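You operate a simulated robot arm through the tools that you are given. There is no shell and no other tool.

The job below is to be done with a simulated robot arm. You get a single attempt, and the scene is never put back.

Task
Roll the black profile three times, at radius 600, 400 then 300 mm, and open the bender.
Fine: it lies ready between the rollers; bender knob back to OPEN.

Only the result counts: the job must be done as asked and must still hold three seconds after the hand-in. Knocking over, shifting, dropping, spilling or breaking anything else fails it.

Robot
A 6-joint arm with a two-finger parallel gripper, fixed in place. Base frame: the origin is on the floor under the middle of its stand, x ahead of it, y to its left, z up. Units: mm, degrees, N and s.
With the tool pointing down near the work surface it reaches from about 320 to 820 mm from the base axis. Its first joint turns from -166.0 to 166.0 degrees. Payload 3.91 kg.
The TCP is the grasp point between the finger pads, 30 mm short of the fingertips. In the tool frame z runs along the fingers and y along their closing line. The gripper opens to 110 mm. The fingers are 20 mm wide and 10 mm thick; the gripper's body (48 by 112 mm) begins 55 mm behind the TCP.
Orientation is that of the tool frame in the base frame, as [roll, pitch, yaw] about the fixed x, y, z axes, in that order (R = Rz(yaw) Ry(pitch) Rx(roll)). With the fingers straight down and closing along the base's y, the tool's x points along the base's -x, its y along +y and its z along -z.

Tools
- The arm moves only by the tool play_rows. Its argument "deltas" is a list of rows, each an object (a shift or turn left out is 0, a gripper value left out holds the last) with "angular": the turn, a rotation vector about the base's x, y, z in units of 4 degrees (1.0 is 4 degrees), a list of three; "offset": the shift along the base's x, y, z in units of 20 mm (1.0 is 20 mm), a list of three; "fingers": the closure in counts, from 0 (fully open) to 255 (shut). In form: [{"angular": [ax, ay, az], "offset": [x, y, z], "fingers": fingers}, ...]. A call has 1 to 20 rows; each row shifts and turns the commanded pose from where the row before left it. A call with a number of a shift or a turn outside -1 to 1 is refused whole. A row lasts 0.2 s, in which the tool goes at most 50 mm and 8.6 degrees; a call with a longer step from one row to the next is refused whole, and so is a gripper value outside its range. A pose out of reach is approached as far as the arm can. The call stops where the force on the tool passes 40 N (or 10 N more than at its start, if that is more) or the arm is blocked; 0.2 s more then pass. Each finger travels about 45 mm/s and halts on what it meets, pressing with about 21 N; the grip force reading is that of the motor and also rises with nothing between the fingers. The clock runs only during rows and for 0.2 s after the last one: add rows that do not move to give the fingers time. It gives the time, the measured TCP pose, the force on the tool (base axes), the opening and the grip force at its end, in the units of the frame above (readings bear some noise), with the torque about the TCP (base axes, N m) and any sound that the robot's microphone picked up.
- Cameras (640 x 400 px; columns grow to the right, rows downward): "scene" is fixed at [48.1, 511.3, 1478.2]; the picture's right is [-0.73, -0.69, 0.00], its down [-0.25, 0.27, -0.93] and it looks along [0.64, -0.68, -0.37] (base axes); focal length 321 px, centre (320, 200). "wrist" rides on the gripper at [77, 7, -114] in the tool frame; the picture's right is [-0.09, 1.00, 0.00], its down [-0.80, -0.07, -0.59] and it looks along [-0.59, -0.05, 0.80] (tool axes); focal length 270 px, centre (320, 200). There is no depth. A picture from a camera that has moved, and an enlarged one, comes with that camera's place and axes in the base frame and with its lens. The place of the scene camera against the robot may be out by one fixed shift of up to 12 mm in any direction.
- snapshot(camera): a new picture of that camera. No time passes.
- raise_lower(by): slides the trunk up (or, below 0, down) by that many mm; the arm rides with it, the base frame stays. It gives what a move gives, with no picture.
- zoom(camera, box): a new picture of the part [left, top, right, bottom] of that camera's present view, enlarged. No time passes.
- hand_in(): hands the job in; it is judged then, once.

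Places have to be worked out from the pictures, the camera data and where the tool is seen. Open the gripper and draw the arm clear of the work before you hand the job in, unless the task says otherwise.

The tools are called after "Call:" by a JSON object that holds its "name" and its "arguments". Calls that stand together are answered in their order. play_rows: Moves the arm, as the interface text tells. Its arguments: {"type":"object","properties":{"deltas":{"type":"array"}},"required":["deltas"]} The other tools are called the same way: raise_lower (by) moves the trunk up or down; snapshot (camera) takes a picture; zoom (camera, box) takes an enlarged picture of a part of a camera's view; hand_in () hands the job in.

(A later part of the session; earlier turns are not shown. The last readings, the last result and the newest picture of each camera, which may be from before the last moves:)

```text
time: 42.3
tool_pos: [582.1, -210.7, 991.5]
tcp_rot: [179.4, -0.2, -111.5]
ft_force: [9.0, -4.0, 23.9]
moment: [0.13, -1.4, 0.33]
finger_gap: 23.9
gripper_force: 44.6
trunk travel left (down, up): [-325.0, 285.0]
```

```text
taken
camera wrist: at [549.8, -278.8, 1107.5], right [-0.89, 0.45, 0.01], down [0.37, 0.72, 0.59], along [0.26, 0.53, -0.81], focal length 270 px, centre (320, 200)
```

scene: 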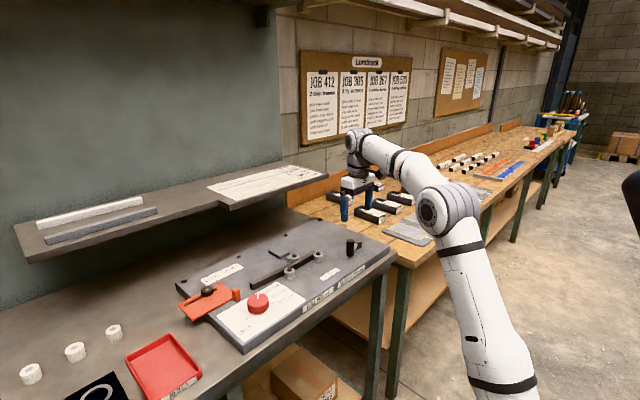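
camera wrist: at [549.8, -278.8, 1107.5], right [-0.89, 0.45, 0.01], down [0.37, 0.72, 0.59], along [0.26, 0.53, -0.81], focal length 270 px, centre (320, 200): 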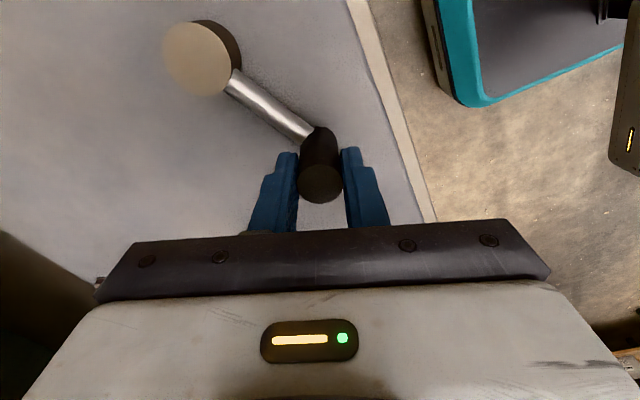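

Counter-clockwise turns freely at about 10 N, so that's the feed direction. I'll continue counter-clockwise along the circle with the yaw held, after trimming the small tilt and z load.

Call:
{"name": "play_rows", "arguments": {"deltas": [{"offset": [0, 0, 0.06], "angular": [-0.055, -0.14, 0]}, {"offset": [-0.305, -0.164, 0]}, {"offset": [-0.29, -0.19, 0]}, {"offset": [-0.273, -0.215, 0]}, {"offset": [-0.253, -0.237, 0]}, {"offset": [-0.231, -0.258, 0]}, {}]}}

Call:
{"name": "snapshot", "arguments": {"camera": "wrist"}}

Call:
{"name": "zoom", "arguments": {"camera": "scene", "box": [225, 220, 385, 320]}}

```text
time: 43.9
tool_pos: [556.8, -231.9, 990.4]
tcp_rot: [179.7, -0.4, -111.4]
ft_force: [6.6, 4.0, 1.6]
moment: [0.26, -0.95, 0.36]
finger_gap: 24.1
gripper_force: 44.3
trunk travel left (down, up): [-325.0, 285.0]
```

```text
taken
camera wrist: at [522.8, -299.6, 1106.6], right [-0.9, 0.45, 0.01], down [0.36, 0.72, 0.59], along [0.26, 0.53, -0.81], focal length 270 px, centre (320, 200)
```

wrist: 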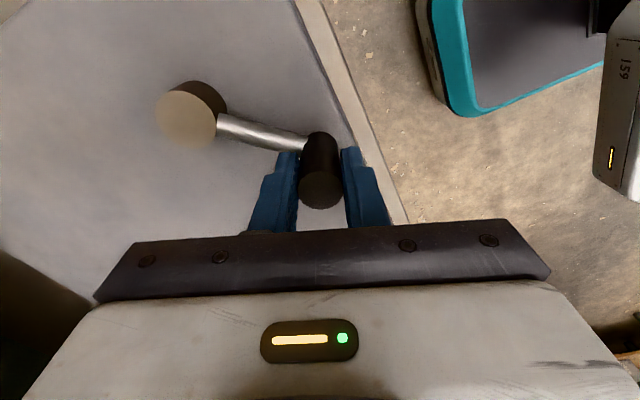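

```text
4.00 times, centred on (305, 270) of scene
camera zoom: at [48.1, 511.3, 1478.2], right [-0.73, -0.69, 0.0], down [-0.25, 0.27, -0.93], along [0.64, -0.68, -0.37], focal length 1285 px, centre (380, -80)
```

zoom: 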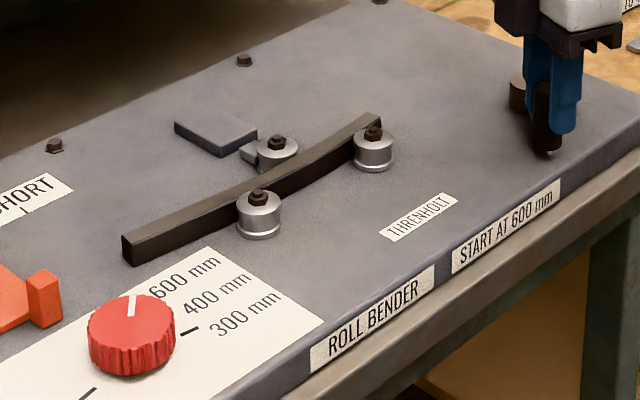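

The profile feeds to the right at about 0.67 mm per degree, so one crank turn is roughly its full 240 mm length. Forces are low (~8 N) with the yaw fixed, so I'll continue counter-clockwise.

Call:
{"name": "play_rows", "arguments": {"deltas": [{"offset": [-0.284, -0.394, 0]}, {"offset": [-0.234, -0.425, 0]}, {"offset": [-0.18, -0.451, 0]}, {"offset": [-0.124, -0.469, 0]}, {"offset": [-0.066, -0.481, 0]}, {"offset": [-0.007, -0.485, 0]}, {}]}}

Call:
{"name": "snapshot", "arguments": {"camera": "wrist"}}

Call:
{"name": "snapshot", "arguments": {"camera": "scene"}}

```text
time: 45.2
tool_pos: [533.6, -280.8, 992.0]
tcp_rot: [179.2, -0.3, -111.5]
ft_force: [-14.2, 3.1, -0.5]
moment: [0.12, -0.8, 0.21]
finger_gap: 23.8
gripper_force: 44.9
trunk travel left (down, up): [-325.0, 285.0]
stopped in row 6: the force on the tool passed its limit at 42 N (the readings are from after the stop); the commanded pose is now the measured one
```

```text
taken
camera wrist: at [500.4, -348.7, 1106.6], right [-0.89, 0.45, 0.01], down [0.37, 0.72, 0.59], along [0.25, 0.53, -0.81], focal length 270 px, centre (320, 200)
```

wrist: 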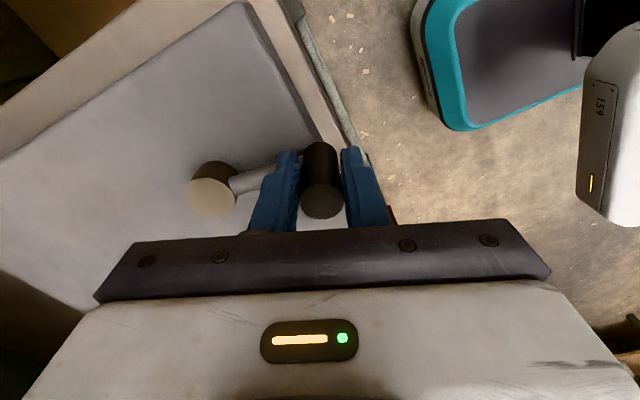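

```text
taken
```

scene: 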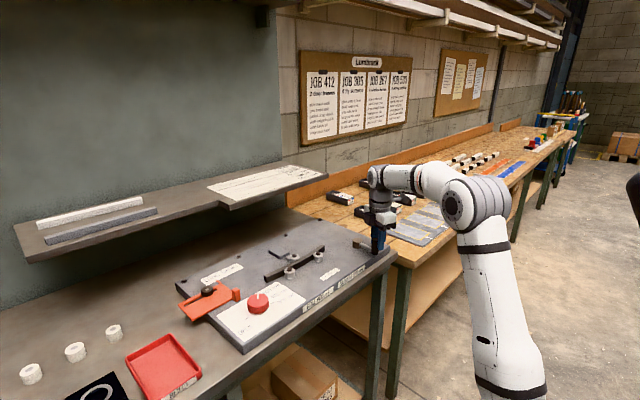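

The stop at 42 N came in the perpendicular zone, where the handle slipped about 5 mm in the pads. I'll release, rise clear, and turn the gripper to yaw 180 so its closing line runs along the crank's motion. Then I'll regrasp and co-rotate.

Call:
{"name": "play_rows", "arguments": {"deltas": [{"fingers": 116}, {}, {}, {"offset": [0, 0, 1], "angular": [0, -0.1, 0]}, {"offset": [0, 0, 1], "angular": [0, -0.1, -1]}, {"offset": [0, 0, 1], "angular": [0, 0, -1]}, {"angular": [0, 0, -1]}, {"angular": [0, 0, -1]}, {"angular": [0, 0, -1]}, {"angular": [0, 0, -1]}, {"angular": [0, 0, -1]}, {"angular": [0, 0, -1]}, {"angular": [0, 0, -1]}, {"angular": [0, 0, -1]}, {"angular": [0, 0, -1]}, {"angular": [0, 0, -1]}, {"angular": [0, 0, -1]}, {"angular": [0, 0, -1]}, {"angular": [0, 0, -1]}, {"angular": [0, 0, -1]}]}}

Call:
{"name": "snapshot", "arguments": {"camera": "wrist"}}

Call:
{"name": "zoom", "arguments": {"camera": "wrist", "box": [190, 70, 430, 220]}}

Call:
{"name": "zoom", "arguments": {"camera": "scene", "box": [225, 220, 385, 320]}}

```text
time: 49.4
tool_pos: [535.8, -281.5, 1051.3]
tcp_rot: [179.9, -0.1, -175.6]
ft_force: [-0.2, -0.4, 0.7]
moment: [0.02, 0.02, -0.03]
finger_gap: 59.9
gripper_force: 0.0
trunk travel left (down, up): [-325.0, 285.0]
```

```text
taken
camera wrist: at [458.5, -279.4, 1164.7], right [0.01, 1.0, 0.0], down [0.8, -0.01, 0.59], along [0.59, -0.01, -0.8], focal length 270 px, centre (320, 200)
```

wrist: 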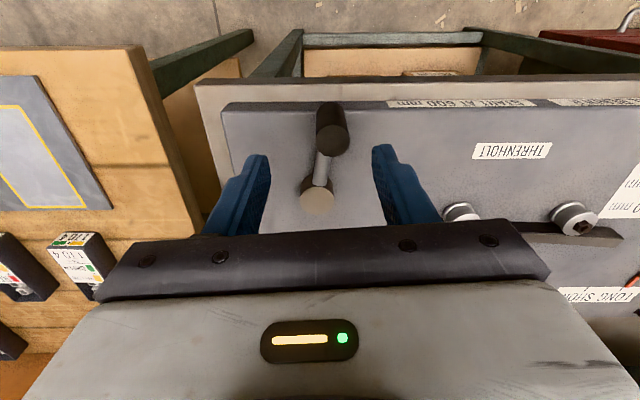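

```text
2.67 times, centred on (310, 145) of wrist
camera zoom: at [458.5, -279.4, 1164.7], right [0.01, 1.0, 0.0], down [0.8, -0.01, 0.59], along [0.59, -0.01, -0.8], focal length 721 px, centre (347, 347)
```

zoom: 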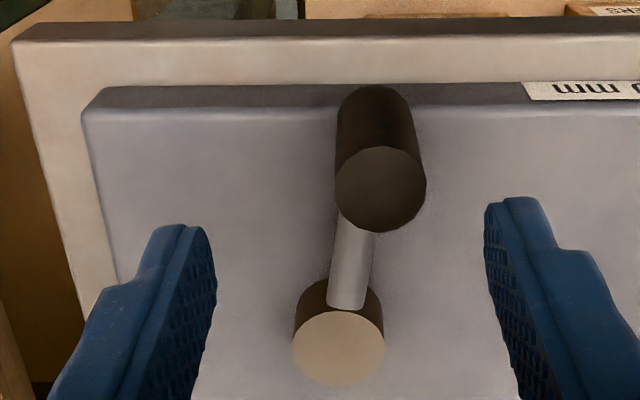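

```text
4.00 times, centred on (305, 270) of scene
camera zoom: at [48.1, 511.3, 1478.2], right [-0.73, -0.69, 0.0], down [-0.25, 0.27, -0.93], along [0.64, -0.68, -0.37], focal length 1285 px, centre (380, -80)
```

zoom: 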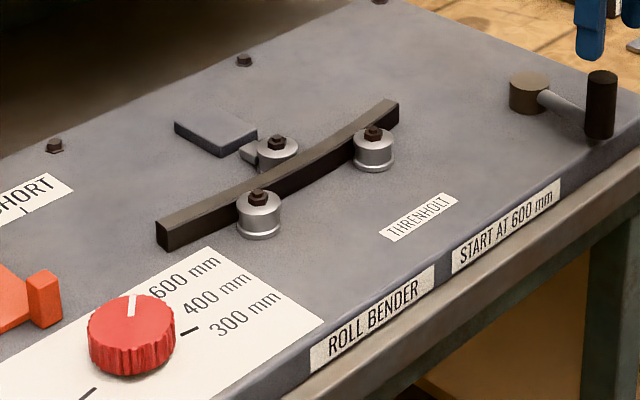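

The handle is at about (536, -271.5), so φ ≈ 170°. I'll align to yaw ~172, centre over it, descend and regrip.

Call:
{"name": "play_rows", "arguments": {"deltas": [{"offset": [0, 0.25, 0], "angular": [0, 0, -1]}, {"offset": [0, 0.2, -0.5], "angular": [0, 0, -1]}, {"offset": [0, 0, -1], "angular": [0, 0, -1]}, {"offset": [0, 0, -1]}, {"offset": [0, 0, -0.5]}, {}, {"fingers": 255}, {}, {}, {}]}}

Call:
{"name": "snapshot", "arguments": {"camera": "wrist"}}

```text
time: 51.6
tool_pos: [535.1, -272.9, 991.3]
tcp_rot: [179.9, -0.1, 172.6]
ft_force: [-1.4, 0.2, -2.4]
moment: [-0.02, -0.17, -0.04]
finger_gap: 23.8
gripper_force: 44.8
trunk travel left (down, up): [-325.0, 285.0]
```

```text
taken
camera wrist: at [459.9, -254.7, 1105.5], right [0.22, 0.98, 0.0], down [0.79, -0.17, 0.59], along [0.58, -0.13, -0.8], focal length 270 px, centre (320, 200)
```

wrist: 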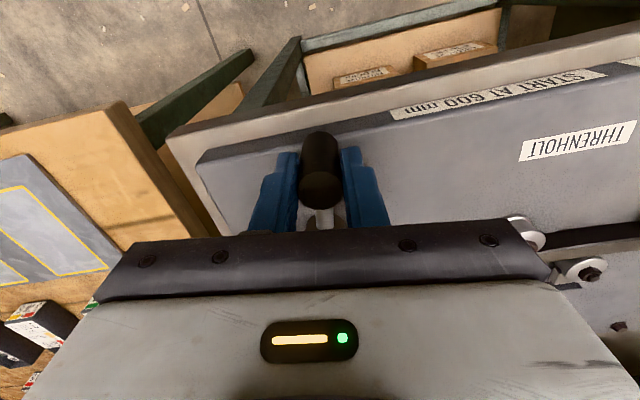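

The grip is clean with near-zero load. Now I'll crank counter-clockwise with the gripper co-rotating at 4° per row.

Call:
{"name": "play_rows", "arguments": {"deltas": [{"offset": [-0.032, -0.275, 0], "angular": [0, 0, 1]}, {"offset": [-0.013, -0.276, 0], "angular": [0, 0, 1]}, {"offset": [0.006, -0.277, 0], "angular": [0, 0, 1]}, {"offset": [0.026, -0.276, 0], "angular": [0, 0, 1]}, {"offset": [0.045, -0.273, 0], "angular": [0, 0, 1]}, {"offset": [0.064, -0.269, 0], "angular": [0, 0, 1]}, {"offset": [0.082, -0.264, 0], "angular": [0, 0, 1]}, {"offset": [0.101, -0.258, 0], "angular": [0, 0, 1]}, {}]}}

Call:
{"name": "zoom", "arguments": {"camera": "scene", "box": [225, 220, 385, 320]}}

Call:
{"name": "snapshot", "arguments": {"camera": "wrist"}}

```text
time: 53.6
tool_pos: [540.3, -316.0, 989.5]
tcp_rot: [179.9, 0.0, -155.3]
ft_force: [-5.5, 0.8, -0.3]
moment: [-0.02, 0.72, 0.27]
finger_gap: 23.7
gripper_force: 44.8
trunk travel left (down, up): [-325.0, 285.0]
```

```text
4.00 times, centred on (305, 270) of scene
camera zoom: at [48.1, 511.3, 1478.2], right [-0.73, -0.69, 0.0], down [-0.25, 0.27, -0.93], along [0.64, -0.68, -0.37], focal length 1285 px, centre (380, -80)
```

zoom: 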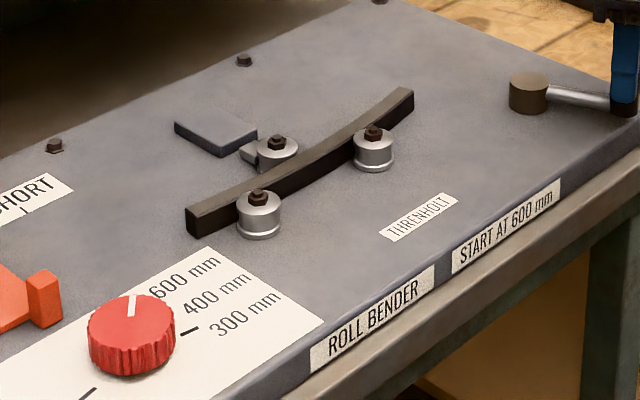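

```text
taken
camera wrist: at [467.6, -340.5, 1105.5], right [-0.33, 0.94, 0.0], down [0.76, 0.27, 0.59], along [0.56, 0.2, -0.8], focal length 270 px, centre (320, 200)
```

wrist: 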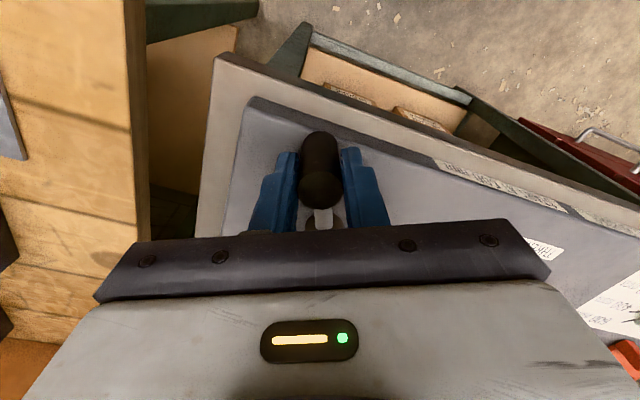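

The feed is smooth at about 5 N, and the profile's left end is approaching the left roller. I'll continue co-rotating.

Call:
{"name": "play_rows", "arguments": {"deltas": [{"offset": [0.118, -0.25, 0], "angular": [0, 0, 1]}, {"offset": [0.135, -0.241, 0], "angular": [0, 0, 1]}, {"offset": [0.152, -0.231, 0], "angular": [0, 0, 1]}, {"offset": [0.168, -0.22, 0], "angular": [0, 0, 1]}, {"offset": [0.183, -0.208, 0], "angular": [0, 0, 1]}, {"offset": [0.197, -0.195, 0], "angular": [0, 0, 1]}, {"offset": [0.21, -0.18, 0], "angular": [0, 0, 1]}, {}]}}

Call:
{"name": "zoom", "arguments": {"camera": "scene", "box": [225, 220, 385, 320]}}

Call:
{"name": "snapshot", "arguments": {"camera": "wrist"}}

```text
time: 55.4
tool_pos: [564.2, -346.5, 990.0]
tcp_rot: [-180.0, 0.0, -127.4]
ft_force: [-15.0, -9.0, -0.6]
moment: [0.1, 0.16, 0.32]
finger_gap: 23.8
gripper_force: 45.3
trunk travel left (down, up): [-325.0, 285.0]
```

```text
4.00 times, centred on (305, 270) of scene
camera zoom: at [48.1, 511.3, 1478.2], right [-0.73, -0.69, 0.0], down [-0.25, 0.27, -0.93], along [0.64, -0.68, -0.37], focal length 1285 px, centre (380, -80)
```

zoom: 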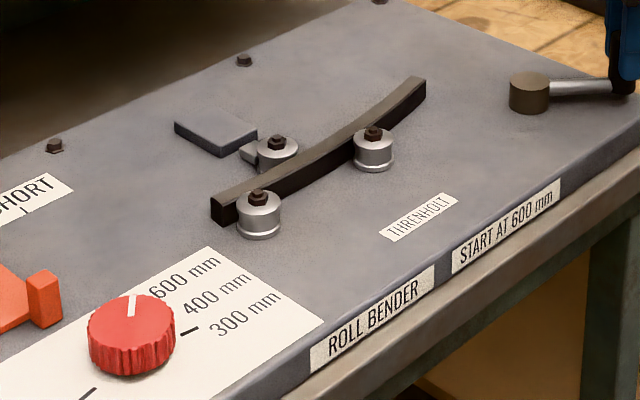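

```text
taken
camera wrist: at [510.9, -402.7, 1105.4], right [-0.74, 0.68, 0.0], down [0.54, 0.59, 0.59], along [0.4, 0.44, -0.8], focal length 270 px, centre (320, 200)
```

wrist: 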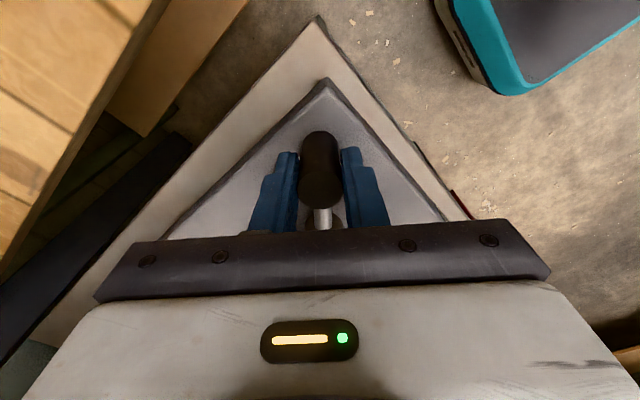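

The residual load points outward, and a circle fit through the measured points gives hub (615, -284) with radius 80.8. I'll trim outward and continue, watching for an end stop.

Call:
{"name": "play_rows", "arguments": {"deltas": [{"offset": [-0.1, -0.07, 0]}, {"offset": [0.225, -0.17, 0], "angular": [0, 0, 1]}, {"offset": [0.2365, -0.1536, 0], "angular": [0, 0, 1]}, {"offset": [0.2466, -0.1367, 0], "angular": [0, 0, 1]}, {"offset": [0.2556, -0.1191, 0], "angular": [0, 0, 1]}, {"offset": [0.2632, -0.1011, 0], "angular": [0, 0, 1]}, {}]}}

Call:
{"name": "zoom", "arguments": {"camera": "scene", "box": [225, 220, 385, 320]}}

Call:
{"name": "snapshot", "arguments": {"camera": "wrist"}}

```text
time: 57.0
tool_pos: [586.6, -361.2, 990.9]
tcp_rot: [-179.9, 0.0, -107.5]
ft_force: [-5.4, -2.1, 2.1]
moment: [0.81, -0.01, 0.39]
finger_gap: 23.9
gripper_force: 44.9
trunk travel left (down, up): [-325.0, 285.0]
```

```text
4.00 times, centred on (305, 270) of scene
camera zoom: at [48.1, 511.3, 1478.2], right [-0.73, -0.69, 0.0], down [-0.25, 0.27, -0.93], along [0.64, -0.68, -0.37], focal length 1285 px, centre (380, -80)
```

zoom: 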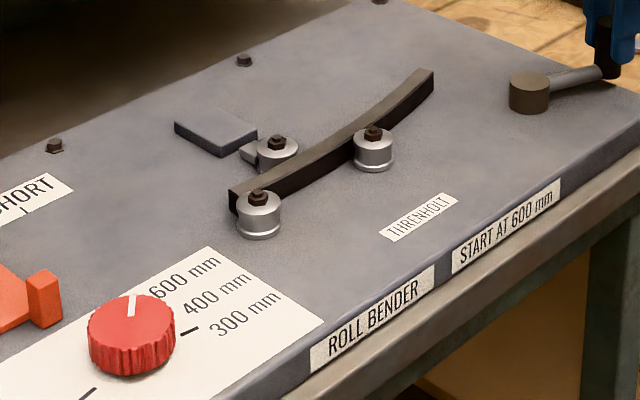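

```text
taken
camera wrist: at [557.8, -431.2, 1105.4], right [-0.92, 0.38, 0.0], down [0.31, 0.74, 0.59], along [0.23, 0.55, -0.8], focal length 270 px, centre (320, 200)
```

wrist: 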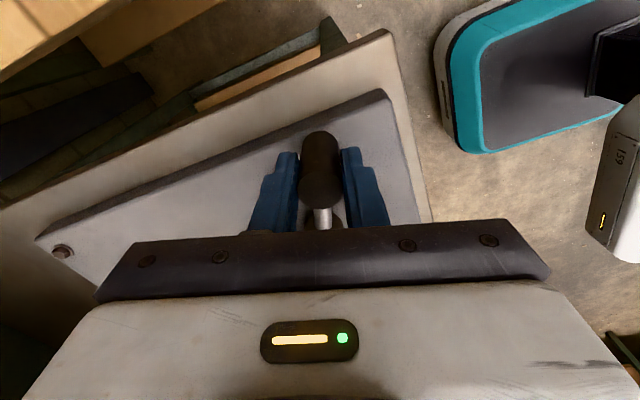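

Call:
{"name": "play_rows", "arguments": {"deltas": [{"offset": [0.2697, -0.0825, 0], "angular": [0, 0, 1]}, {"offset": [0.2748, -0.0634, 0], "angular": [0, 0, 1]}, {"offset": [0.2785, -0.0441, 0], "angular": [0, 0, 1]}, {"offset": [0.2809, -0.0246, 0], "angular": [0, 0, 1]}, {}]}}

Call:
{"name": "zoom", "arguments": {"camera": "scene", "box": [225, 220, 385, 320]}}

Call:
{"name": "snapshot", "arguments": {"camera": "wrist"}}

```text
time: 57.5
tool_pos: [588.2, -360.5, 990.5]
tcp_rot: [179.4, 0.1, -103.6]
ft_force: [-17.5, 11.5, 4.0]
moment: [-0.54, -0.49, -0.07]
finger_gap: 24.2
gripper_force: 45.1
trunk travel left (down, up): [-325.0, 285.0]
stopped in row 2: the force on the tool passed its limit at 46 N (the readings are from after the stop); the commanded pose is now the measured one
```

```text
4.00 times, centred on (305, 270) of scene
camera zoom: at [48.1, 511.3, 1478.2], right [-0.73, -0.69, 0.0], down [-0.25, 0.27, -0.93], along [0.64, -0.68, -0.37], focal length 1285 px, centre (380, -80)
```

zoom: 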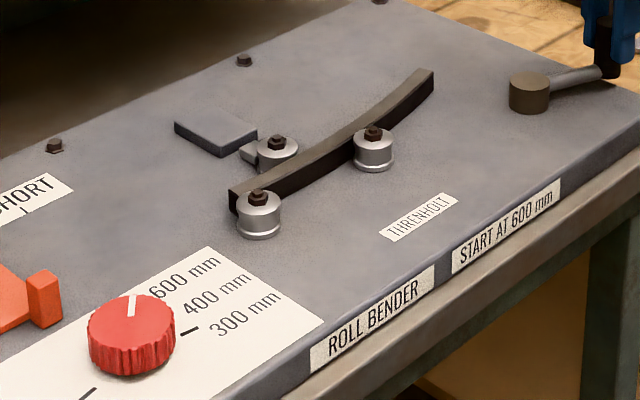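

```text
taken
camera wrist: at [564.7, -433.2, 1105.2], right [-0.95, 0.32, 0.01], down [0.26, 0.76, 0.6], along [0.18, 0.57, -0.8], focal length 270 px, centre (320, 200)
```

wrist: 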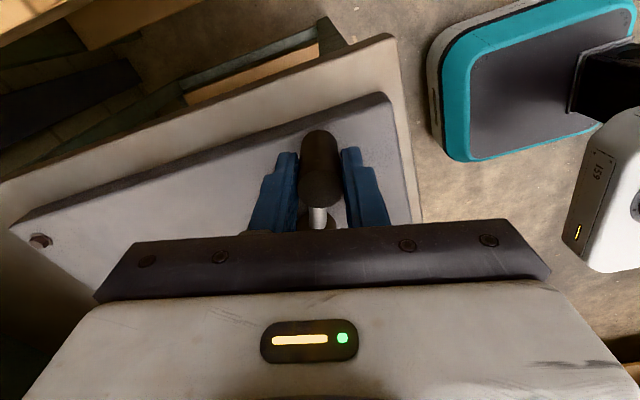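

That's a hard end stop at φ ≈ 250°, with the opposing force purely tangential. The crank stroke is therefore 110° to 250°, the profile's left end is at the left roller, and the first pass at 600 is complete. I'll release, rise and head back to the knob for 400 mm.

Call:
{"name": "play_rows", "arguments": {"deltas": [{"fingers": 116}, {}, {}, {"offset": [0, 0, 1], "angular": [-0.059, -0.14, 0]}, {"offset": [0, 0, 1]}, {"offset": [0, 0, 1]}, {"offset": [0, 0, 1]}, {"offset": [0, 0, 1]}, {"offset": [0.05, 1, 0], "angular": [0, 0, -1]}, {"offset": [0.05, 1, 0], "angular": [0, 0, -1]}, {"offset": [0.05, 1, 0], "angular": [0, 0, -1]}, {"offset": [0.05, 1, 0], "angular": [0, 0, -1]}, {"offset": [0.05, 1, 0], "angular": [0, 0, -1]}, {"offset": [0.05, 1, 0], "angular": [0, 0, -1]}, {"offset": [0.05, 1, 0], "angular": [0, 0, -1]}, {"offset": [0.05, 1, 0], "angular": [0, 0, -1]}, {"offset": [0.05, 1, 0], "angular": [0, 0, -1]}, {"offset": [0.05, 1, 0], "angular": [0, 0, -1]}, {"offset": [0.05, 1, 0], "angular": [0, 0, -1]}, {"offset": [0.05, 1, 0], "angular": [0, 0, -1]}]}}

Call:
{"name": "snapshot", "arguments": {"camera": "scene"}}

Call:
{"name": "snapshot", "arguments": {"camera": "wrist"}}

```text
time: 61.7
tool_pos: [603.4, -121.9, 1089.6]
tcp_rot: [179.9, 0.0, -151.7]
ft_force: [-0.3, 0.6, -0.5]
moment: [0.04, -0.02, 0.01]
finger_gap: 59.9
gripper_force: 0.1
trunk travel left (down, up): [-325.0, 285.0]
```

```text
taken
```

scene: 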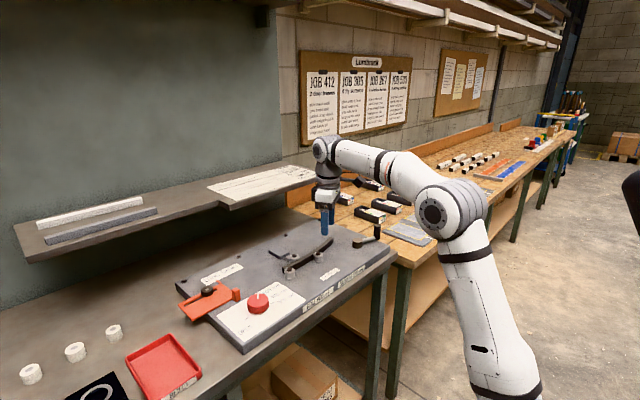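

```text
taken
camera wrist: at [532.3, -150.5, 1203.6], right [-0.4, 0.92, 0.0], down [0.74, 0.32, 0.59], along [0.55, 0.24, -0.8], focal length 270 px, centre (320, 200)
```

wrist: 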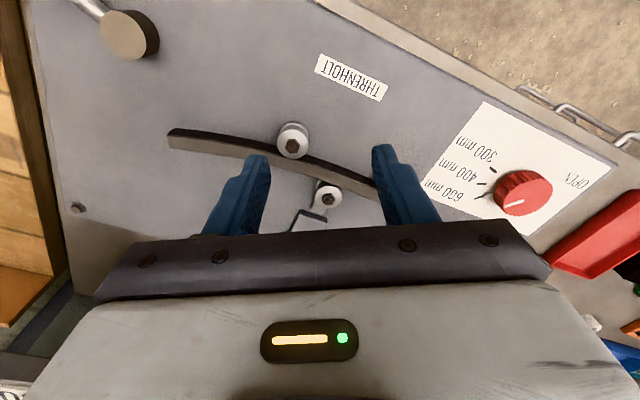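

Call:
{"name": "play_rows", "arguments": {"deltas": [{"offset": [0.014, 0.976, 0], "angular": [0, 0, -1], "fingers": 70}, {"offset": [0.014, 0.976, 0], "angular": [0, 0, -1]}, {"offset": [0.014, 0.976, 0], "angular": [0, 0, -1]}, {"offset": [0.014, 0.976, 0]}, {"offset": [0.014, 0.976, 0]}, {"offset": [0.014, 0.976, 0]}, {"offset": [0.014, 0.976, 0]}, {"offset": [0.014, 0.976, 0]}, {"offset": [0.014, 0.976, 0]}, {"offset": [0.014, 0.976, 0]}, {"offset": [0.014, 0.976, 0]}, {"offset": [0.014, 0.976, 0]}, {"offset": [0.014, 0.976, 0]}, {}]}}

Call:
{"name": "snapshot", "arguments": {"camera": "wrist"}}

Call:
{"name": "zoom", "arguments": {"camera": "wrist", "box": [210, 20, 420, 160]}}

```text
time: 64.7
tool_pos: [606.4, 131.2, 1088.5]
tcp_rot: [-180.0, 0.0, -163.6]
ft_force: [-0.4, -0.2, -0.6]
moment: [0.0, 0.01, 0.01]
finger_gap: 79.6
gripper_force: 0.0
trunk travel left (down, up): [-325.0, 285.0]
```

```text
taken
camera wrist: at [530.6, 116.5, 1203.8], right [-0.2, 0.98, 0.0], down [0.79, 0.16, 0.59], along [0.58, 0.12, -0.8], focal length 270 px, centre (320, 200)
```

wrist: 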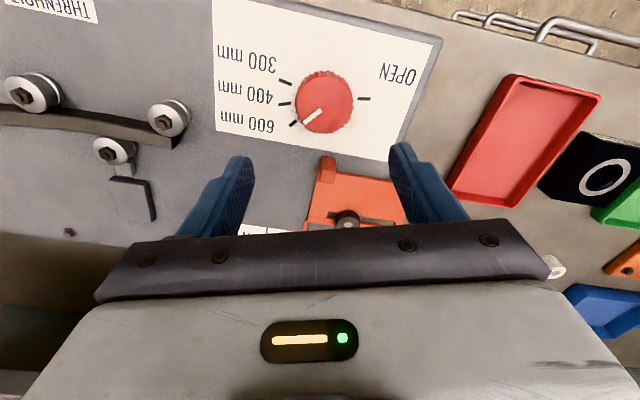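

```text
2.86 times, centred on (315, 90) of wrist
camera zoom: at [530.6, 116.5, 1203.8], right [-0.2, 0.98, 0.0], down [0.79, 0.16, 0.59], along [0.58, 0.12, -0.8], focal length 772 px, centre (334, 514)
```

zoom: 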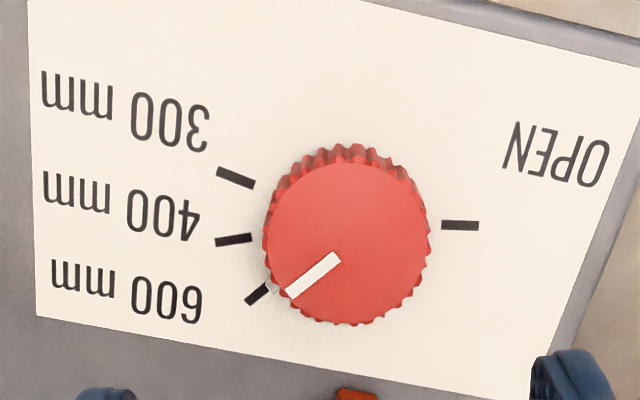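

The mark lines up with the 600 tick. Comparing views from several yaws shows the true knob axis is about (605.5, 136). I'll centre on that, descend, and grip.

Call:
{"name": "play_rows", "arguments": {"deltas": [{"offset": [-0.05, 0.225, -1]}, {"offset": [0, 0, -1]}, {"offset": [0, 0, -1]}, {"offset": [0, 0, -1]}, {"offset": [0, 0, -1]}, {"offset": [0, 0, -1]}, {"offset": [0, 0, -0.46]}, {}, {"fingers": 255}, {}, {}, {}]}}

Call:
{"name": "zoom", "arguments": {"camera": "wrist", "box": [190, 60, 430, 220]}}

```text
time: 67.3
tool_pos: [605.4, 135.0, 960.0]
tcp_rot: [180.0, 0.1, -163.6]
ft_force: [4.8, -9.8, 8.3]
moment: [-0.89, 0.01, -0.01]
finger_gap: 51.4
gripper_force: 45.3
trunk travel left (down, up): [-325.0, 285.0]
```

```text
2.50 times, centred on (310, 140) of wrist
camera zoom: at [529.9, 120.6, 1074.8], right [-0.2, 0.98, 0.0], down [0.79, 0.16, 0.6], along [0.58, 0.12, -0.8], focal length 676 px, centre (345, 350)
```

zoom: 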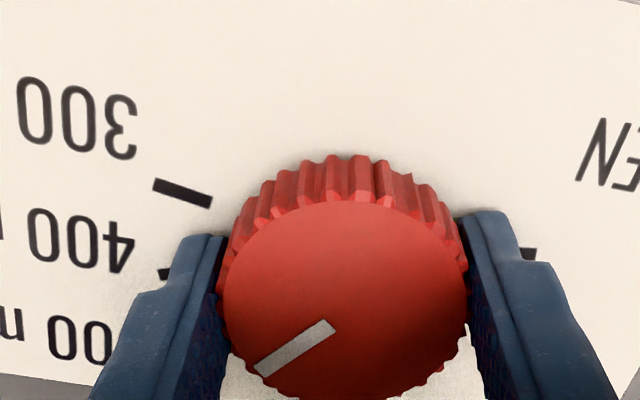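

Gripped. I'll trim off the small side load and turn 29.5° clockwise to 400 mm.

Call:
{"name": "play_rows", "arguments": {"deltas": [{"offset": [0.03, -0.06, 0.03]}, {"angular": [0, 0, -0.82]}, {"angular": [0, 0, -0.82]}, {"angular": [0, 0, -0.82]}, {"angular": [0, 0, -0.82]}, {"angular": [0, 0, -0.82]}, {"angular": [0, 0, -0.82]}, {"angular": [0, 0, -0.82]}, {"angular": [0, 0, -0.82]}, {"angular": [0, 0, -0.82]}, {}, {}]}}

Call:
{"name": "snapshot", "arguments": {"camera": "wrist"}}

```text
time: 69.9
tool_pos: [605.4, 134.9, 961.0]
tcp_rot: [-180.0, -0.1, 167.0]
ft_force: [-11.8, -3.2, 0.7]
moment: [0.46, 1.13, -0.03]
finger_gap: 51.7
gripper_force: 45.7
trunk travel left (down, up): [-325.0, 285.0]
```

```text
taken
camera wrist: at [532.4, 159.7, 1075.0], right [0.31, 0.95, 0.0], down [0.76, -0.25, 0.59], along [0.57, -0.18, -0.8], focal length 270 px, centre (320, 200)
```

wrist: 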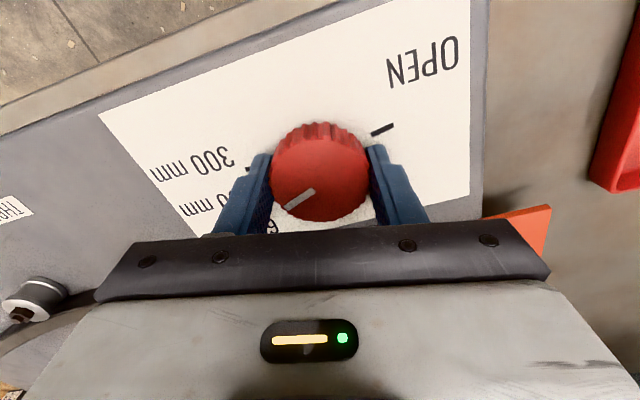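

Call:
{"name": "play_rows", "arguments": {"deltas": [{"fingers": 70}, {}, {}, {"offset": [0, 0, 0.5]}, {"offset": [0, 0, 1]}, {"offset": [0, 0, 1]}, {"offset": [0, 0, 1]}, {"offset": [0, 0, 1]}, {"offset": [0, 0, 1]}, {"offset": [0, 0, 1]}, {}]}}

Call:
{"name": "zoom", "arguments": {"camera": "wrist", "box": [210, 20, 420, 160]}}

Call:
{"name": "zoom", "arguments": {"camera": "scene", "box": [225, 220, 385, 320]}}

```text
time: 72.3
tool_pos: [606.5, 135.5, 1088.0]
tcp_rot: [179.8, 0.0, 166.8]
ft_force: [-0.1, 0.4, -0.5]
moment: [0.01, 0.01, -0.02]
finger_gap: 79.8
gripper_force: 0.0
trunk travel left (down, up): [-325.0, 285.0]
```

```text
2.86 times, centred on (315, 90) of wrist
camera zoom: at [533.3, 161.0, 1203.9], right [0.31, 0.95, 0.0], down [0.76, -0.25, 0.59], along [0.57, -0.18, -0.8], focal length 772 px, centre (334, 514)
```

zoom: 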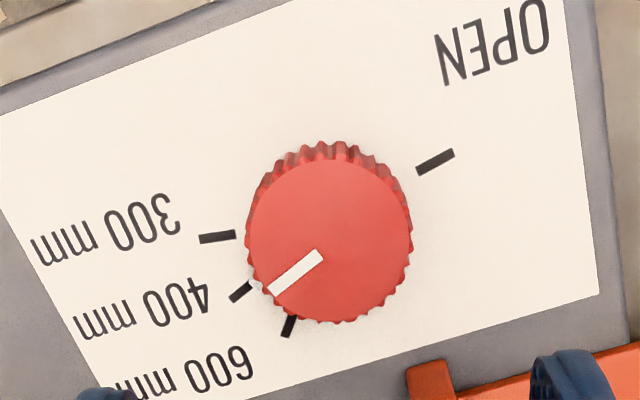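

```text
4.00 times, centred on (305, 270) of scene
camera zoom: at [48.1, 511.3, 1478.2], right [-0.73, -0.69, 0.0], down [-0.25, 0.27, -0.93], along [0.64, -0.68, -0.37], focal length 1285 px, centre (380, -80)
```

zoom: 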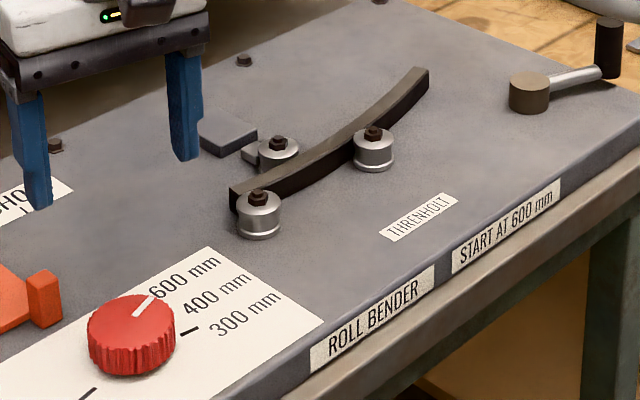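

The mark reads -72° against -71° for the 400 tick, so 400 is set. The crank waits at φ ≈ 250°, with the handle near (587.6, -360). I'll travel there while turning to yaw 250.

Call:
{"name": "play_rows", "arguments": {"deltas": [{"offset": [-0.04, -1, 0], "angular": [0, 0, 1], "fingers": 116}, {"offset": [-0.04, -1, 0], "angular": [0, 0, 1]}, {"offset": [-0.04, -1, 0], "angular": [0, 0, 1]}, {"offset": [-0.04, -1, 0], "angular": [0, 0, 1]}, {"offset": [-0.04, -1, 0], "angular": [0, 0, 1]}, {"offset": [-0.04, -1, 0], "angular": [0, 0, 1]}, {"offset": [-0.04, -1, 0], "angular": [0, 0, 1]}, {"offset": [-0.04, -1, 0], "angular": [0, 0, 1]}, {"offset": [-0.04, -1, 0], "angular": [0, 0, 1]}, {"offset": [-0.04, -1, 0], "angular": [0, 0, 1]}, {"offset": [-0.04, -1, 0], "angular": [0, 0, 1]}, {"offset": [-0.04, -1, 0], "angular": [0, 0, 1]}, {"offset": [-0.04, -1, 0], "angular": [0, 0, 1]}, {"offset": [-0.04, -1, 0], "angular": [0, 0, 1]}, {"offset": [-0.04, -1, 0], "angular": [0, 0, 1]}, {"offset": [-0.04, -1, 0], "angular": [0, 0, 1]}, {"offset": [-0.04, -1, 0], "angular": [0, 0, 1]}, {"offset": [-0.04, -1, 0], "angular": [0, 0, 1]}, {"offset": [-0.04, -1, 0], "angular": [0, 0, 1]}, {"offset": [-0.04, -1, 0], "angular": [0, 0, 1]}]}}

Call:
{"name": "play_rows", "arguments": {"deltas": [{"offset": [-0.04, -1, 0], "angular": [0, 0, 0.8]}, {"offset": [-0.04, -1, 0]}, {"offset": [-0.04, -1, 0]}, {"offset": [-0.03, -1, 0]}, {"offset": [0, -0.84, 0]}, {}]}}

Call:
{"name": "snapshot", "arguments": {"camera": "wrist"}}

Call:
{"name": "zoom", "arguments": {"camera": "wrist", "box": [220, 40, 420, 200]}}

```text
time: 76.5
tool_pos: [590.3, -265.8, 1089.3]
tcp_rot: [179.9, 0.0, -112.9]
ft_force: [0.1, 0.2, 0.2]
moment: [-0.02, -0.01, 0.0]
finger_gap: 60.0
gripper_force: 0.1
trunk travel left (down, up): [-325.0, 285.0]
```

```text
time: 77.9
tool_pos: [587.1, -361.3, 1089.3]
tcp_rot: [179.8, 0.1, -110.1]
ft_force: [-0.1, -0.6, 0.2]
moment: [-0.02, -0.01, 0.0]
finger_gap: 59.9
gripper_force: 0.1
trunk travel left (down, up): [-325.0, 285.0]
```

```text
taken
camera wrist: at [554.8, -431.0, 1204.2], right [-0.91, 0.42, 0.0], down [0.34, 0.73, 0.6], along [0.25, 0.54, -0.8], focal length 270 px, centre (320, 200)
```

wrist: 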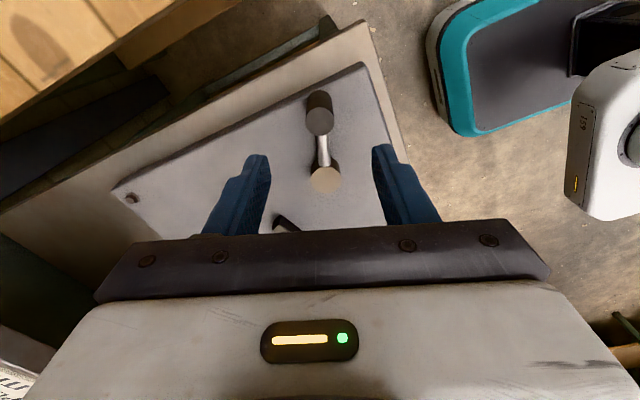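

```text
2.50 times, centred on (320, 120) of wrist
camera zoom: at [554.8, -431.0, 1204.2], right [-0.91, 0.42, 0.0], down [0.34, 0.73, 0.6], along [0.25, 0.54, -0.8], focal length 676 px, centre (320, 400)
```

zoom: 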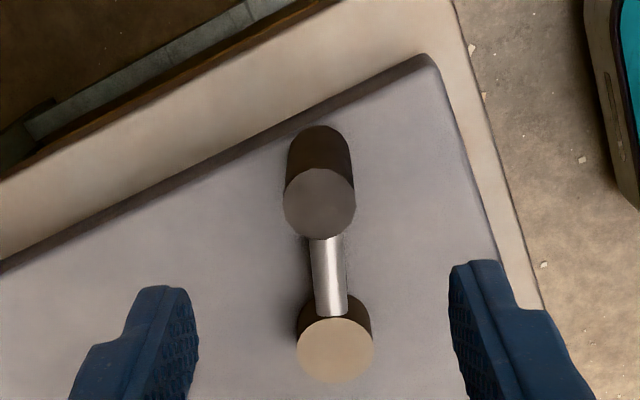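

The handle at about (587.5, -360.8) coincides with the TCP. I'll descend and grip.

Call:
{"name": "play_rows", "arguments": {"deltas": [{"offset": [0, 0, -0.99]}, {"offset": [0, 0, -0.99]}, {"offset": [0, 0, -0.99]}, {"offset": [0, 0, -0.99]}, {"offset": [0, 0, -0.99]}, {}, {"fingers": 255}, {}, {}, {}]}}

Call:
{"name": "snapshot", "arguments": {"camera": "wrist"}}

```text
time: 80.1
tool_pos: [586.9, -362.5, 989.6]
tcp_rot: [179.9, -0.1, -110.0]
ft_force: [2.4, -1.3, -0.1]
moment: [-0.19, -0.25, -0.18]
finger_gap: 24.0
gripper_force: 45.4
trunk travel left (down, up): [-325.0, 285.0]
```

```text
taken
camera wrist: at [554.4, -431.5, 1104.5], right [-0.91, 0.42, 0.0], down [0.34, 0.73, 0.59], along [0.25, 0.54, -0.8], focal length 270 px, centre (320, 200)
```

wrist: 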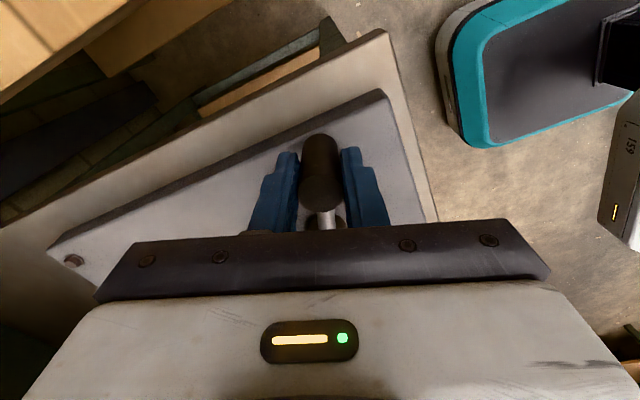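

A clean grip with about 3 N load. Now the second pass: cranking clockwise back towards 110°, co-rotating.

Call:
{"name": "play_rows", "arguments": {"deltas": [{"offset": [-0.264, 0.106, 0], "angular": [0, 0, -1]}, {"offset": [-0.256, 0.124, 0], "angular": [0, 0, -1]}, {"offset": [-0.247, 0.141, 0], "angular": [0, 0, -1]}, {"offset": [-0.236, 0.158, 0], "angular": [0, 0, -1]}, {"offset": [-0.225, 0.174, 0], "angular": [0, 0, -1]}, {"offset": [-0.212, 0.19, 0], "angular": [0, 0, -1]}, {"offset": [-0.198, 0.204, 0], "angular": [0, 0, -1]}, {"offset": [-0.184, 0.217, 0], "angular": [0, 0, -1]}, {"offset": [-0.168, 0.23, 0], "angular": [0, 0, -1]}, {"offset": [-0.152, 0.241, 0], "angular": [0, 0, -1]}, {}]}}

Call:
{"name": "zoom", "arguments": {"camera": "scene", "box": [225, 220, 385, 320]}}

Call:
{"name": "snapshot", "arguments": {"camera": "wrist"}}

```text
time: 82.5
tool_pos: [543.8, -327.3, 990.0]
tcp_rot: [179.9, -0.2, -150.1]
ft_force: [-4.8, -9.4, -9.1]
moment: [-0.68, 0.04, -0.38]
finger_gap: 23.7
gripper_force: 44.9
trunk travel left (down, up): [-325.0, 285.0]
```

```text
4.00 times, centred on (305, 270) of scene
camera zoom: at [48.1, 511.3, 1478.2], right [-0.73, -0.69, 0.0], down [-0.25, 0.27, -0.93], along [0.64, -0.68, -0.37], focal length 1285 px, centre (380, -80)
```

zoom: 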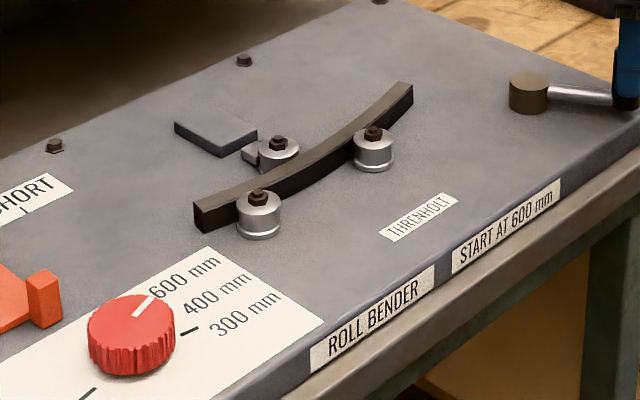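

```text
taken
camera wrist: at [474.4, -358.4, 1104.6], right [-0.42, 0.91, 0.0], down [0.73, 0.34, 0.59], along [0.54, 0.25, -0.8], focal length 270 px, centre (320, 200)
```

wrist: 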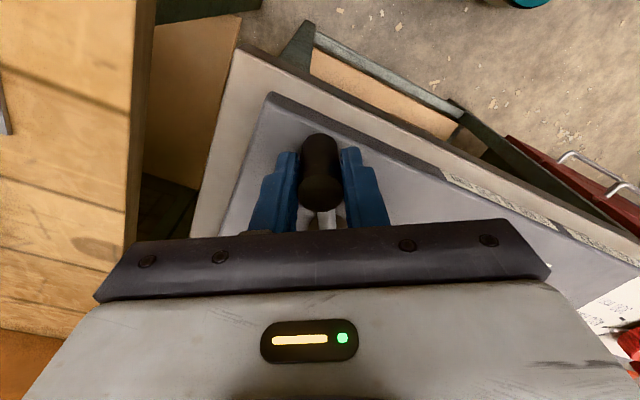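

The profile feeds back left at the tighter setting with low force. I'll continue clockwise.

Call:
{"name": "play_rows", "arguments": {"deltas": [{"offset": [-0.134, 0.25, -0.02], "angular": [0, 0, -1]}, {"offset": [-0.116, 0.2585, 0], "angular": [0, 0, -1]}, {"offset": [-0.098, 0.266, 0], "angular": [0, 0, -1]}, {"offset": [-0.079, 0.272, 0], "angular": [0, 0, -1]}, {"offset": [-0.06, 0.277, 0], "angular": [0, 0, -1]}, {"offset": [-0.04, 0.2805, 0], "angular": [0, 0, -1]}, {"offset": [-0.021, 0.2826, 0], "angular": [0, 0, -1]}, {"offset": [-0.001, 0.2834, 0], "angular": [0, 0, -1]}, {"offset": [0.019, 0.2828, 0], "angular": [0, 0, -1]}, {"offset": [0.038, 0.2807, 0], "angular": [0, 0, -1]}, {}]}}

Call:
{"name": "snapshot", "arguments": {"camera": "wrist"}}

```text
time: 84.9
tool_pos: [534.2, -272.2, 990.5]
tcp_rot: [179.9, -0.1, 170.1]
ft_force: [-16.3, -3.8, -20.6]
moment: [-0.56, 0.11, -0.32]
finger_gap: 23.6
gripper_force: 44.8
trunk travel left (down, up): [-325.0, 285.0]
```

```text
taken
camera wrist: at [460.0, -250.9, 1104.8], right [0.26, 0.97, 0.0], down [0.78, -0.21, 0.59], along [0.57, -0.15, -0.81], focal length 270 px, centre (320, 200)
```

wrist: 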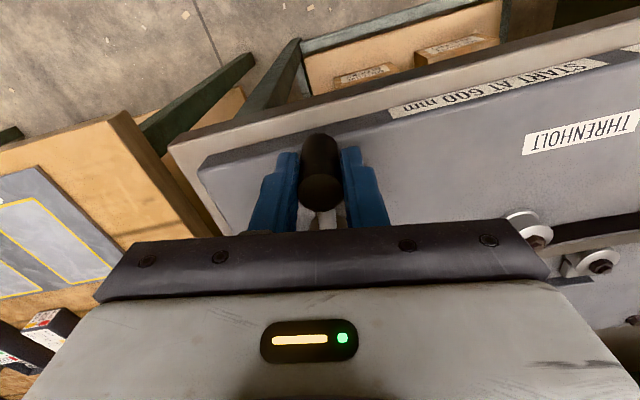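

Residual loads of -16 N in x and -21 N in z have built up. I'll trim along those and continue clockwise.

Call:
{"name": "play_rows", "arguments": {"deltas": [{"offset": [-0.1, 0, -0.08]}, {"offset": [0.058, 0.2774, 0], "angular": [0, 0, -1]}, {"offset": [0.077, 0.2727, 0], "angular": [0, 0, -1]}, {"offset": [0.096, 0.2666, 0], "angular": [0, 0, -1]}, {"offset": [0.114, 0.2593, 0], "angular": [0, 0, -1]}, {"offset": [0.132, 0.2507, 0], "angular": [0, 0, -1]}, {"offset": [0.149, 0.2409, 0], "angular": [0, 0, -1]}, {"offset": [0.166, 0.2298, 0], "angular": [0, 0, -1]}, {}]}}

Call:
{"name": "snapshot", "arguments": {"camera": "wrist"}}

```text
time: 86.9
tool_pos: [548.0, -236.1, 990.1]
tcp_rot: [179.8, 0.3, 142.0]
ft_force: [13.2, -12.5, 25.9]
moment: [-0.47, 0.15, -0.2]
finger_gap: 23.6
gripper_force: 45.1
trunk travel left (down, up): [-325.0, 285.0]
```

```text
taken
camera wrist: at [491.9, -182.7, 1104.4], right [0.68, 0.73, 0.0], down [0.59, -0.55, 0.6], along [0.44, -0.41, -0.8], focal length 270 px, centre (320, 200)
```

wrist: 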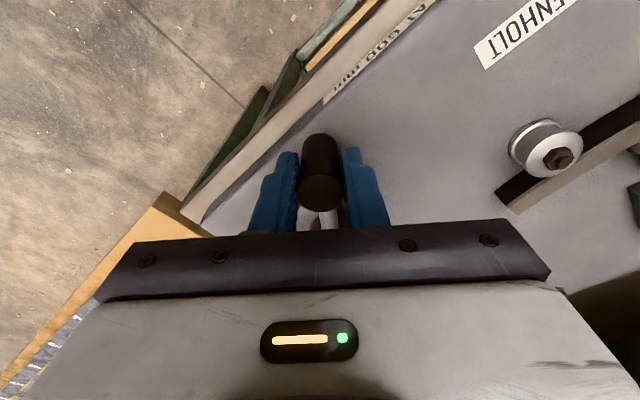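

Call:
{"name": "play_rows", "arguments": {"deltas": [{"offset": [0.07, -0.055, 0.045]}, {"offset": [0.181, 0.2177, 0], "angular": [0, 0, -1]}, {"offset": [0.196, 0.2045, 0], "angular": [0, 0, -1]}, {"offset": [0.21, 0.1904, 0], "angular": [0, 0, -1]}, {"offset": [0.2227, 0.1752, 0], "angular": [0, 0, -1]}, {"offset": [0.2344, 0.1593, 0], "angular": [0, 0, -1]}, {}]}}

Call:
{"name": "snapshot", "arguments": {"camera": "wrist"}}

Call:
{"name": "zoom", "arguments": {"camera": "scene", "box": [225, 220, 385, 320]}}

```text
time: 88.5
tool_pos: [569.7, -217.6, 989.3]
tcp_rot: [179.9, -0.1, 122.1]
ft_force: [-12.6, 2.8, 3.3]
moment: [-0.15, -0.03, -0.4]
finger_gap: 23.7
gripper_force: 44.8
trunk travel left (down, up): [-325.0, 285.0]
```

```text
taken
camera wrist: at [534.6, -147.1, 1104.7], right [0.89, 0.45, 0.0], down [0.37, -0.72, 0.59], along [0.27, -0.53, -0.81], focal length 270 px, centre (320, 200)
```

wrist: 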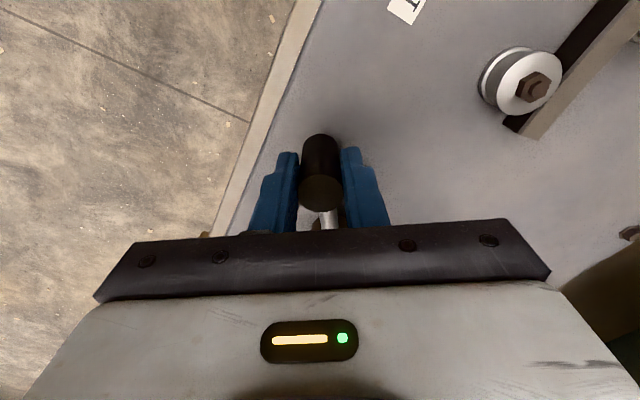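

```text
4.00 times, centred on (305, 270) of scene
camera zoom: at [48.1, 511.3, 1478.2], right [-0.73, -0.69, 0.0], down [-0.25, 0.27, -0.93], along [0.64, -0.68, -0.37], focal length 1285 px, centre (380, -80)
```

zoom: 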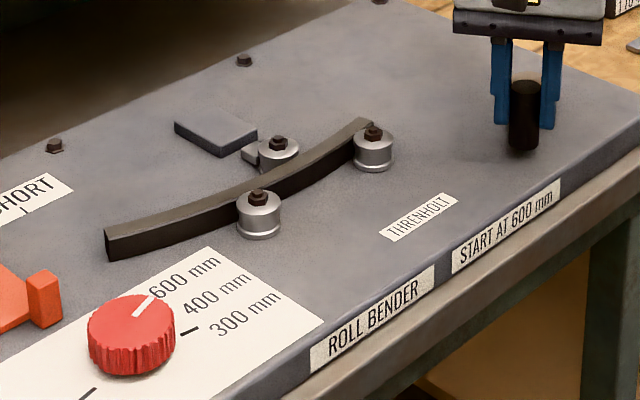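

About 14° remains to the start stop. I'll continue in until it's felt.

Call:
{"name": "play_rows", "arguments": {"deltas": [{"offset": [0.2449, 0.1425, 0], "angular": [0, 0, -1]}, {"offset": [0.2543, 0.1251, 0], "angular": [0, 0, -1]}, {"offset": [0.2624, 0.1071, 0], "angular": [0, 0, -1]}, {"offset": [0.135, 0.05, 0], "angular": [0, 0, -0.5]}, {"offset": [0.135, 0.045, 0], "angular": [0, 0, -0.25]}, {"offset": [0.135, 0.042, 0]}, {"offset": [0.135, 0.038, 0]}]}}

Call:
{"name": "snapshot", "arguments": {"camera": "wrist"}}

Call:
{"name": "zoom", "arguments": {"camera": "scene", "box": [225, 220, 385, 320]}}

```text
time: 89.8
tool_pos: [586.9, -208.7, 990.4]
tcp_rot: [-179.5, -0.2, 107.1]
ft_force: [-16.8, 6.0, 2.7]
moment: [-0.14, -0.51, -0.1]
finger_gap: 24.1
gripper_force: 44.9
trunk travel left (down, up): [-325.0, 285.0]
stopped in row 6: the force on the tool passed its limit at 43 N (the readings are from after the stop); the commanded pose is now the measured one
```

```text
taken
camera wrist: at [572.5, -131.7, 1104.7], right [0.98, 0.21, -0.01], down [0.17, -0.79, 0.59], along [0.12, -0.58, -0.81], focal length 270 px, centre (320, 200)
```

wrist: 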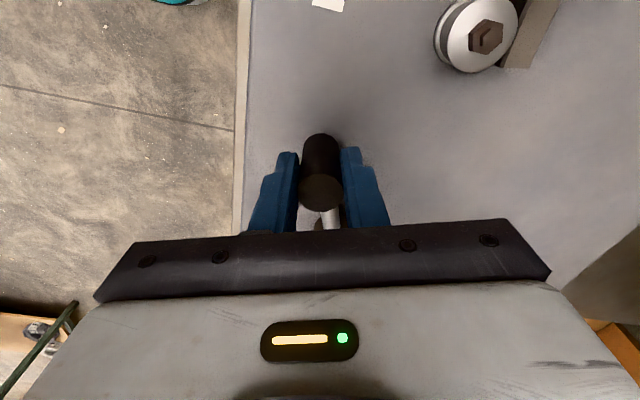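

```text
4.00 times, centred on (305, 270) of scene
camera zoom: at [48.1, 511.3, 1478.2], right [-0.73, -0.69, 0.0], down [-0.25, 0.27, -0.93], along [0.64, -0.68, -0.37], focal length 1285 px, centre (380, -80)
```

zoom: 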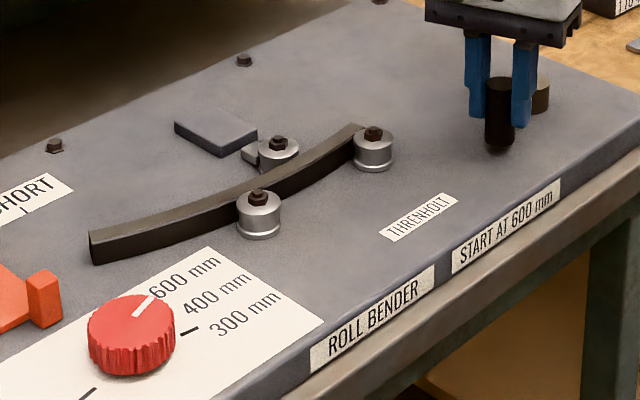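

That's the start stop again at (587, -209), so the second pass at 400 is complete. I'll release, rise and go to the knob to set 300 mm.

Call:
{"name": "play_rows", "arguments": {"deltas": [{"fingers": 116}, {}, {}, {"offset": [0, 0, 1], "angular": [-0.01, -0.133, 0]}, {"offset": [0, 0, 1]}, {"offset": [0, 0, 1]}, {"offset": [0, 0, 1]}, {"offset": [0, 0, 1]}, {"offset": [0.05, 1, 0], "angular": [0, 0, 1]}, {"offset": [0.05, 1, 0], "angular": [0, 0, 1]}, {"offset": [0.05, 1, 0], "angular": [0, 0, 1]}, {"offset": [0.05, 1, 0], "angular": [0, 0, 1]}, {"offset": [0.05, 1, 0], "angular": [0, 0, 1]}, {"offset": [0.05, 1, 0], "angular": [0, 0, 1]}, {"offset": [0.05, 1, 0], "angular": [0, 0, 1]}, {"offset": [0.05, 1, 0], "angular": [0, 0, 1]}, {"offset": [0.05, 1, 0], "angular": [0, 0, 1]}, {"offset": [0.05, 1, 0], "angular": [0, 0, 1]}, {"offset": [0.05, 1, 0], "angular": [0, 0, 1]}, {"offset": [0.05, 1, 0]}]}}

Call:
{"name": "play_rows", "arguments": {"deltas": [{"offset": [0.06, 1, 0], "fingers": 70}, {"offset": [0.06, 1, 0]}, {"offset": [0.06, 1, 0]}, {"offset": [0.06, 1, 0]}, {"offset": [0.06, 1, 0]}, {"offset": [0, 0.19, 0]}, {}]}}

Call:
{"name": "zoom", "arguments": {"camera": "wrist", "box": [210, 20, 420, 160]}}

Call:
{"name": "snapshot", "arguments": {"camera": "scene"}}

```text
time: 94.0
tool_pos: [600.2, 29.5, 1087.5]
tcp_rot: [179.8, 0.0, 151.1]
ft_force: [0.1, -0.2, -0.3]
moment: [0.0, 0.01, -0.03]
finger_gap: 59.8
gripper_force: 0.1
trunk travel left (down, up): [-325.0, 285.0]
```

```text
time: 95.6
tool_pos: [608.9, 135.2, 1088.7]
tcp_rot: [179.9, 0.0, 151.1]
ft_force: [1.0, 0.7, -0.1]
moment: [0.01, -0.03, -0.02]
finger_gap: 79.6
gripper_force: 0.1
trunk travel left (down, up): [-325.0, 285.0]
```

```text
2.86 times, centred on (315, 90) of wrist
camera zoom: at [544.2, 179.3, 1203.2], right [0.56, 0.83, 0.0], down [0.67, -0.45, 0.59], along [0.49, -0.33, -0.8], focal length 772 px, centre (334, 514)
```

zoom: 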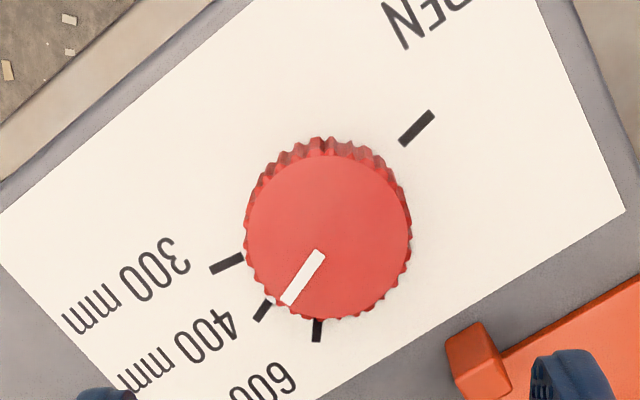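

```text
taken
```

scene: 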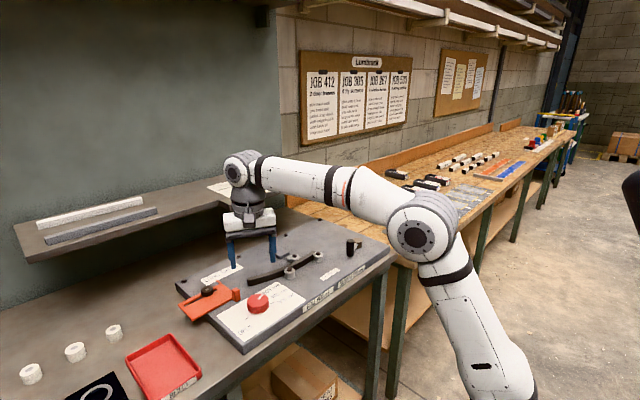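

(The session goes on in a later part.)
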